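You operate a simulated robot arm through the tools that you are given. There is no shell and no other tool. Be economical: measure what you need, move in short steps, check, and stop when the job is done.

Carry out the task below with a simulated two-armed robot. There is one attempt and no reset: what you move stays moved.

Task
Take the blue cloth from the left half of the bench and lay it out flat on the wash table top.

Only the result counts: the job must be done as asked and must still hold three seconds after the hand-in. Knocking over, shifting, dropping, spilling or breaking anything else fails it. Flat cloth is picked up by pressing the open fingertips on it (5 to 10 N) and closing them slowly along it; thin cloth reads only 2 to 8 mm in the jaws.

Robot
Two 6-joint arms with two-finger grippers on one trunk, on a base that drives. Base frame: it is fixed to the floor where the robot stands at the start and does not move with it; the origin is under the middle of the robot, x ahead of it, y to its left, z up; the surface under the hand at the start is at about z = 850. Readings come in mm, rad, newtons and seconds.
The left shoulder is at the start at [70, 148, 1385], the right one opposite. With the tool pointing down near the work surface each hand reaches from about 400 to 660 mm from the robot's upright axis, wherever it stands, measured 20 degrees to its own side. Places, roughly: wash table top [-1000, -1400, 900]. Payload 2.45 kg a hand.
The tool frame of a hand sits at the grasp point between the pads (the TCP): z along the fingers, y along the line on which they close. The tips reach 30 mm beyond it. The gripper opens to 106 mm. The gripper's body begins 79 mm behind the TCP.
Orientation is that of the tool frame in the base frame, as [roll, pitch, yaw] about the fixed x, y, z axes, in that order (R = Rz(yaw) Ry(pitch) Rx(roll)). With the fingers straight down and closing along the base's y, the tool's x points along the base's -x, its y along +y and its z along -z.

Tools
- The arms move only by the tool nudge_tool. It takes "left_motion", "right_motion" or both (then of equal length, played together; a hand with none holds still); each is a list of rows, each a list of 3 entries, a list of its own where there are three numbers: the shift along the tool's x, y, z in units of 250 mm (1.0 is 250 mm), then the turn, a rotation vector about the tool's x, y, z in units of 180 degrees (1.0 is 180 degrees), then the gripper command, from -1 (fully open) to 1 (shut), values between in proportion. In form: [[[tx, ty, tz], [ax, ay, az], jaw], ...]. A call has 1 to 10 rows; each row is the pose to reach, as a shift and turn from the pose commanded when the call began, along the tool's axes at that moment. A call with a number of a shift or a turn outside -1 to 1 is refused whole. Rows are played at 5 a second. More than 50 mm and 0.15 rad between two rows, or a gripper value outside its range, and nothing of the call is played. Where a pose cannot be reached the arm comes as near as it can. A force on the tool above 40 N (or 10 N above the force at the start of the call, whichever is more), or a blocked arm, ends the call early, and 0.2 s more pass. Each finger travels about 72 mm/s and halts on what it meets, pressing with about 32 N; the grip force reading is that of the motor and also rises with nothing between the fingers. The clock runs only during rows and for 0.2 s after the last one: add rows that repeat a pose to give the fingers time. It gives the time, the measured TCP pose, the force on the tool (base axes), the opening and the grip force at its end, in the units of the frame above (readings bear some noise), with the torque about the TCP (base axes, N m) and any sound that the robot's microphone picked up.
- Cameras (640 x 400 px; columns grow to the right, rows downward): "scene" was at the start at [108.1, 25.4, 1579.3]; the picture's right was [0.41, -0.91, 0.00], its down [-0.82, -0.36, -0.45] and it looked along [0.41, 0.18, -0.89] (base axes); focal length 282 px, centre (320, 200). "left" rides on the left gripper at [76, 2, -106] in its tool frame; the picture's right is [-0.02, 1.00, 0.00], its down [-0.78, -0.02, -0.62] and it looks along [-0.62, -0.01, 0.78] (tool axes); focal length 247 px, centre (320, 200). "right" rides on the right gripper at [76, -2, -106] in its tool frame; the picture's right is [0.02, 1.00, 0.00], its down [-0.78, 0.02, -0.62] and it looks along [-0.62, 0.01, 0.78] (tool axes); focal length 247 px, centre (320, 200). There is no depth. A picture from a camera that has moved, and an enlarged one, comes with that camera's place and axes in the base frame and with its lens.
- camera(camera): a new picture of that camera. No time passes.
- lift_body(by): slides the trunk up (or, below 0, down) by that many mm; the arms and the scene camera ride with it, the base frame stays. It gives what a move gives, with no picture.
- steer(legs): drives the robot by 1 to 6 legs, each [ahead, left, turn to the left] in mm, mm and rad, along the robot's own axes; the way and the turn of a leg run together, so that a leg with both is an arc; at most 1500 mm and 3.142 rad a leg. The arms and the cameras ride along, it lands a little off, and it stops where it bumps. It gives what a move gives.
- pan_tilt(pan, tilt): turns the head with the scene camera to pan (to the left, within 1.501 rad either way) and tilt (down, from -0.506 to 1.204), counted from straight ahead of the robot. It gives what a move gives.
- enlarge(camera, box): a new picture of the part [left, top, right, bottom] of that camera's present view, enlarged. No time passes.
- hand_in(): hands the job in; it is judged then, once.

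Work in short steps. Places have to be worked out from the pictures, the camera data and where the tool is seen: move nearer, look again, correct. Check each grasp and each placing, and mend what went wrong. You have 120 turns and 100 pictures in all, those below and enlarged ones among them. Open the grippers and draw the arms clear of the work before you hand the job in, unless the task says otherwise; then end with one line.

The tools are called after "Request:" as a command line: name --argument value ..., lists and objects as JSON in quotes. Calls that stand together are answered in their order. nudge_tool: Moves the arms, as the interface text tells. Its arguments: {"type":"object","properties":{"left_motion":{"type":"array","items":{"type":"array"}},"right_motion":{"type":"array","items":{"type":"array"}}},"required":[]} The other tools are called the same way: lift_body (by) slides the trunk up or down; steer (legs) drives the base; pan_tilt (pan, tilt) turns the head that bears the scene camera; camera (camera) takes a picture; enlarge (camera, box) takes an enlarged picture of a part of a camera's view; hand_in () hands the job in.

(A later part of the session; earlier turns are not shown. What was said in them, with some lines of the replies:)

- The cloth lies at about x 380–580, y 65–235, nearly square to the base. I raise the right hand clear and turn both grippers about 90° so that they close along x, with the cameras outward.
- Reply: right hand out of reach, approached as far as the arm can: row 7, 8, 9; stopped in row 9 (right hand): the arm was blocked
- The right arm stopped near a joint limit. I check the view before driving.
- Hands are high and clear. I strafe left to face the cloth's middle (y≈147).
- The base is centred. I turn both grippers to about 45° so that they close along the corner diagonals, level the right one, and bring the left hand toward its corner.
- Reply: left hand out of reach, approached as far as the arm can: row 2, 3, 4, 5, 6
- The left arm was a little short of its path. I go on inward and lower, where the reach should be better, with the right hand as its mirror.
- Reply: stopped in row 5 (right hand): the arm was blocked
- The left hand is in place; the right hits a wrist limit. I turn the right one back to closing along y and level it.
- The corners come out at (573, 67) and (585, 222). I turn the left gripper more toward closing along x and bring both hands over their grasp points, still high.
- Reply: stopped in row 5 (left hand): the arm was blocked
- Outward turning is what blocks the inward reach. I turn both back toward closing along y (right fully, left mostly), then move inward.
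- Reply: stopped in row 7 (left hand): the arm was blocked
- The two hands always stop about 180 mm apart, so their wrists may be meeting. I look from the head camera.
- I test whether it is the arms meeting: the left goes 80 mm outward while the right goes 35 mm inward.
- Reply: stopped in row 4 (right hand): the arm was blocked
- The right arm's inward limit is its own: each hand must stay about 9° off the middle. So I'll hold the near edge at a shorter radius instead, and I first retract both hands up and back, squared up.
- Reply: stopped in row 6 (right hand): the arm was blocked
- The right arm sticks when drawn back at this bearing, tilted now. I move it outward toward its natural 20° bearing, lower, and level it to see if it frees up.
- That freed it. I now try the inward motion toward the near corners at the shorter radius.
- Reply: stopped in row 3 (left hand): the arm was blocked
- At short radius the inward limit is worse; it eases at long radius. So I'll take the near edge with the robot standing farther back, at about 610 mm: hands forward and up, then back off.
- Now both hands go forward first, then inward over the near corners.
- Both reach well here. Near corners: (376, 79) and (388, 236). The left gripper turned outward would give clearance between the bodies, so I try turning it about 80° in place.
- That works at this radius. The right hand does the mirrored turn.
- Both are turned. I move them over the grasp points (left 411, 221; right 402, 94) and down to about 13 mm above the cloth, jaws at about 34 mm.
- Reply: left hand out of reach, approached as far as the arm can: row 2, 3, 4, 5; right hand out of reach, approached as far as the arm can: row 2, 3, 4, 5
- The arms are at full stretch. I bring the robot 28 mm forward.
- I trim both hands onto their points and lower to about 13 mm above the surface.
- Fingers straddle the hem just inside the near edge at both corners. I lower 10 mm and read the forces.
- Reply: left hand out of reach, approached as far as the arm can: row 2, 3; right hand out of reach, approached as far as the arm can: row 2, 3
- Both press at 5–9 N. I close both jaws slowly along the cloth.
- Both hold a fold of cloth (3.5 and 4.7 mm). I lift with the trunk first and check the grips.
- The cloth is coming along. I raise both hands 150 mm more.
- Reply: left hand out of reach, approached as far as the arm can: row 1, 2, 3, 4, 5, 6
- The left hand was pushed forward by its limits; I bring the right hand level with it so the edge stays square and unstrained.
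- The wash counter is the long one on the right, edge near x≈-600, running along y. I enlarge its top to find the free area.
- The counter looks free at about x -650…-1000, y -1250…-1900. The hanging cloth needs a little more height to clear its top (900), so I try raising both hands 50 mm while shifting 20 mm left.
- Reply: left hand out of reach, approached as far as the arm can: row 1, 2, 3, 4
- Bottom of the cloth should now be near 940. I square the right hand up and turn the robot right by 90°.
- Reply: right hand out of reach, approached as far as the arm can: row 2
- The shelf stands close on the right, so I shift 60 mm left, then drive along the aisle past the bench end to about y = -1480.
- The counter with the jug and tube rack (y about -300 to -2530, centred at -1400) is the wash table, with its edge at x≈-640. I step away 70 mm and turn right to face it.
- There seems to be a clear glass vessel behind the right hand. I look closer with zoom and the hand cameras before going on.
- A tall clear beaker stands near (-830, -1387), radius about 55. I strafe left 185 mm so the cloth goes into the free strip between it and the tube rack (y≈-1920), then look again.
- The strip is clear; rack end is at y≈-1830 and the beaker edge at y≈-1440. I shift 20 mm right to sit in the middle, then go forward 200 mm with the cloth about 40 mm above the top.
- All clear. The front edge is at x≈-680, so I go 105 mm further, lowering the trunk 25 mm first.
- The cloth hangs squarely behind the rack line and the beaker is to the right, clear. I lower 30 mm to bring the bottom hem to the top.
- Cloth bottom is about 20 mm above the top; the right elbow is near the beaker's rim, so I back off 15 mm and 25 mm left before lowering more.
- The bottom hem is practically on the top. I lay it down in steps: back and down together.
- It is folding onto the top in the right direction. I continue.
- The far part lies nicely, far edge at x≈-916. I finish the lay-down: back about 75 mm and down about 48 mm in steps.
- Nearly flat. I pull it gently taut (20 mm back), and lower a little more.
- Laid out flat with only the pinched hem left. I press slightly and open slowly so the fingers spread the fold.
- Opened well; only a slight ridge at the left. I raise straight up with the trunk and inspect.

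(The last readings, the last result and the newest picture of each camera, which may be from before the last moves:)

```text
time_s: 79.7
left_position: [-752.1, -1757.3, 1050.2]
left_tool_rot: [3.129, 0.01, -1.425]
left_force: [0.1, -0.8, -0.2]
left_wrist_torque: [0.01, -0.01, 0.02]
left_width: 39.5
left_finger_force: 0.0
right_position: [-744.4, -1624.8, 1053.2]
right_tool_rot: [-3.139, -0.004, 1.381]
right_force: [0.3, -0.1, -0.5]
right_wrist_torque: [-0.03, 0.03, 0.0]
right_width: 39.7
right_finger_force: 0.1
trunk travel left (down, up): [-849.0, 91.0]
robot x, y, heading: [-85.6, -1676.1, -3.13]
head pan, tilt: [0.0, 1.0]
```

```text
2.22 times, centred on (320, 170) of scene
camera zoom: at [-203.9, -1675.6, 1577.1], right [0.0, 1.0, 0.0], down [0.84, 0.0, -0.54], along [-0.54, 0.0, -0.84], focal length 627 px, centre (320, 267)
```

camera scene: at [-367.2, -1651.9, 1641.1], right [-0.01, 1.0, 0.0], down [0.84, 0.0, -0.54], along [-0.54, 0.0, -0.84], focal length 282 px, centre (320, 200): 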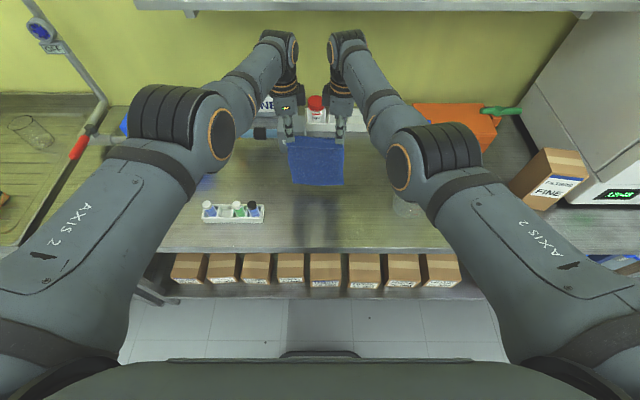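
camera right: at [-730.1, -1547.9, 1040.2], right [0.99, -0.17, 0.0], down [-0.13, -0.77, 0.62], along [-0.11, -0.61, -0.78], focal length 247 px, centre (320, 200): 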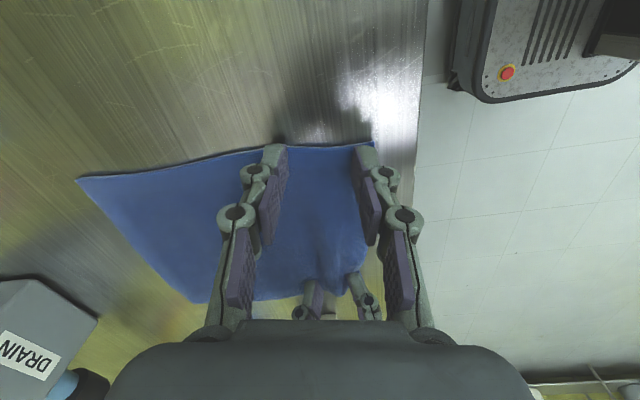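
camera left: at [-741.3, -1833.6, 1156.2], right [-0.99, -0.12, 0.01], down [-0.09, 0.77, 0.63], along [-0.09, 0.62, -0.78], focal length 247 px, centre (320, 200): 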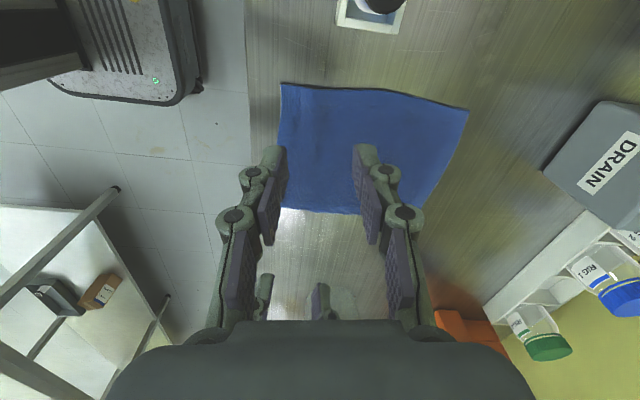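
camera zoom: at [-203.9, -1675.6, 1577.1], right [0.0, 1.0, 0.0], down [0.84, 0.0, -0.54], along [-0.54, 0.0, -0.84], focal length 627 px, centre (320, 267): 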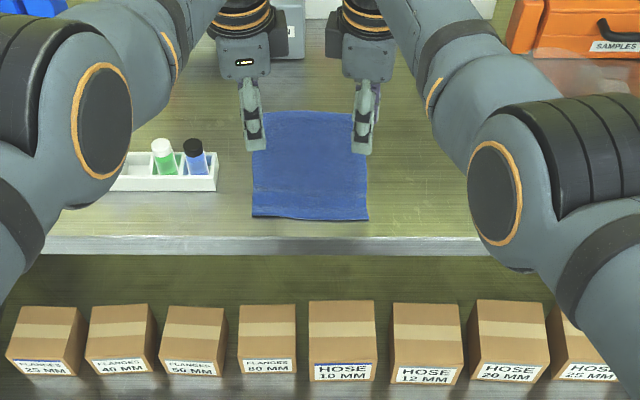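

The cloth lies flat and wholly on the top. I back the robot off with the arms clear and take a last look.

Request:
steer --legs '[[-230, 0, 0]]'

Request:
pan_tilt --pan 0 --tilt 0.75

Request:
enlarge --camera "scene" --box '[220, 120, 440, 270]'

Request:
camera --camera "scene"

```text
time_s: 81.4
left_position: [-532.1, -1756.1, 1048.9]
left_tool_rot: [3.13, 0.009, -1.424]
left_force: [-0.1, -0.2, -1.5]
left_wrist_torque: [0.0, -0.05, 0.01]
left_width: 39.8
left_finger_force: 0.1
right_position: [-523.9, -1623.0, 1051.3]
right_tool_rot: [3.142, -0.004, 1.382]
right_force: [0.5, -0.6, -0.2]
right_wrist_torque: [0.02, -0.01, -0.02]
right_width: 39.7
right_finger_force: 0.0
trunk travel left (down, up): [-849.0, 91.0]
robot x, y, heading: [140.1, -1673.3, -3.139]
head pan, tilt: [0.0, 1.0]
```

```text
time_s: 82.2
left_position: [-529.4, -1756.4, 1050.2]
left_tool_rot: [3.131, 0.009, -1.424]
left_force: [0.6, 0.2, 0.4]
left_wrist_torque: [-0.01, 0.0, -0.01]
left_width: 39.6
left_finger_force: 0.2
right_position: [-521.3, -1623.0, 1054.4]
right_tool_rot: [-3.137, -0.003, 1.382]
right_force: [-0.8, 0.5, 0.6]
right_wrist_torque: [0.0, 0.0, -0.02]
right_width: 39.6
right_finger_force: 0.1
trunk travel left (down, up): [-849.0, 91.0]
robot x, y, heading: [140.5, -1672.4, -3.14]
head pan, tilt: [0.0, 0.75]
```

```text
2.67 times, centred on (330, 195) of scene
camera zoom: at [7.9, -1674.6, 1596.4], right [0.0, 1.0, 0.0], down [0.68, 0.0, -0.73], along [-0.73, 0.0, -0.68], focal length 753 px, centre (293, 213)
```

zoom: 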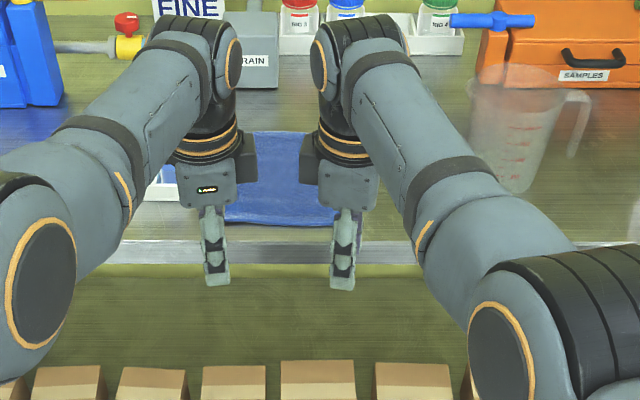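

```text
43 pictures are left
camera scene: at [7.9, -1674.6, 1596.4], right [0.0, 1.0, 0.0], down [0.68, 0.0, -0.73], along [-0.73, 0.0, -0.68], focal length 282 px, centre (320, 200)
```

scene: 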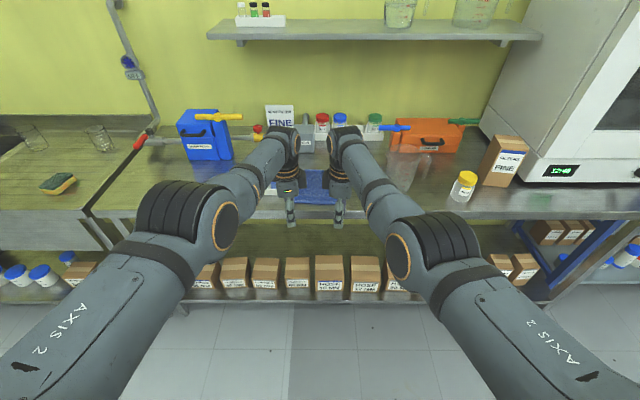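

The beaker, jar and rack all stand as before, and the cloth is flat. I open the grippers fully.

Request:
nudge_tool --left_motion '[[[0, 0, 0], [0, 0, 0], -0.5], [[0, 0, 0], [0, 0, 0], -1], [[0, 0, 0], [0, 0, 0], -1]]' --right_motion '[[[0, 0, 0], [0, 0, 0], -0.5], [[0, 0, 0], [0, 0, 0], -1], [[0, 0, 0], [0, 0, 0], -1]]'

```text
time_s: 83.0
left_position: [-529.3, -1756.2, 1050.2]
left_tool_rot: [3.131, 0.009, -1.422]
left_force: [0.1, -0.5, -0.4]
left_wrist_torque: [-0.03, 0.01, 0.01]
left_width: 106.1
left_finger_force: 0.0
right_position: [-521.2, -1622.1, 1054.2]
right_tool_rot: [-3.139, -0.003, 1.379]
right_force: [0.4, -0.7, 0.2]
right_wrist_torque: [0.03, 0.0, -0.03]
right_width: 105.9
right_finger_force: 0.1
trunk travel left (down, up): [-849.0, 91.0]
robot x, y, heading: [140.1, -1672.1, -3.135]
head pan, tilt: [0.0, 0.75]
```

The grippers are open and clear of the work, and the cloth is in place, so I hand in.

Request:
hand_in

```text
The job is handed in.
```

The blue cloth is laid out flat on the wash table top, in the clear strip between the tube rack and the beaker, and nothing else on the table looks disturbed.
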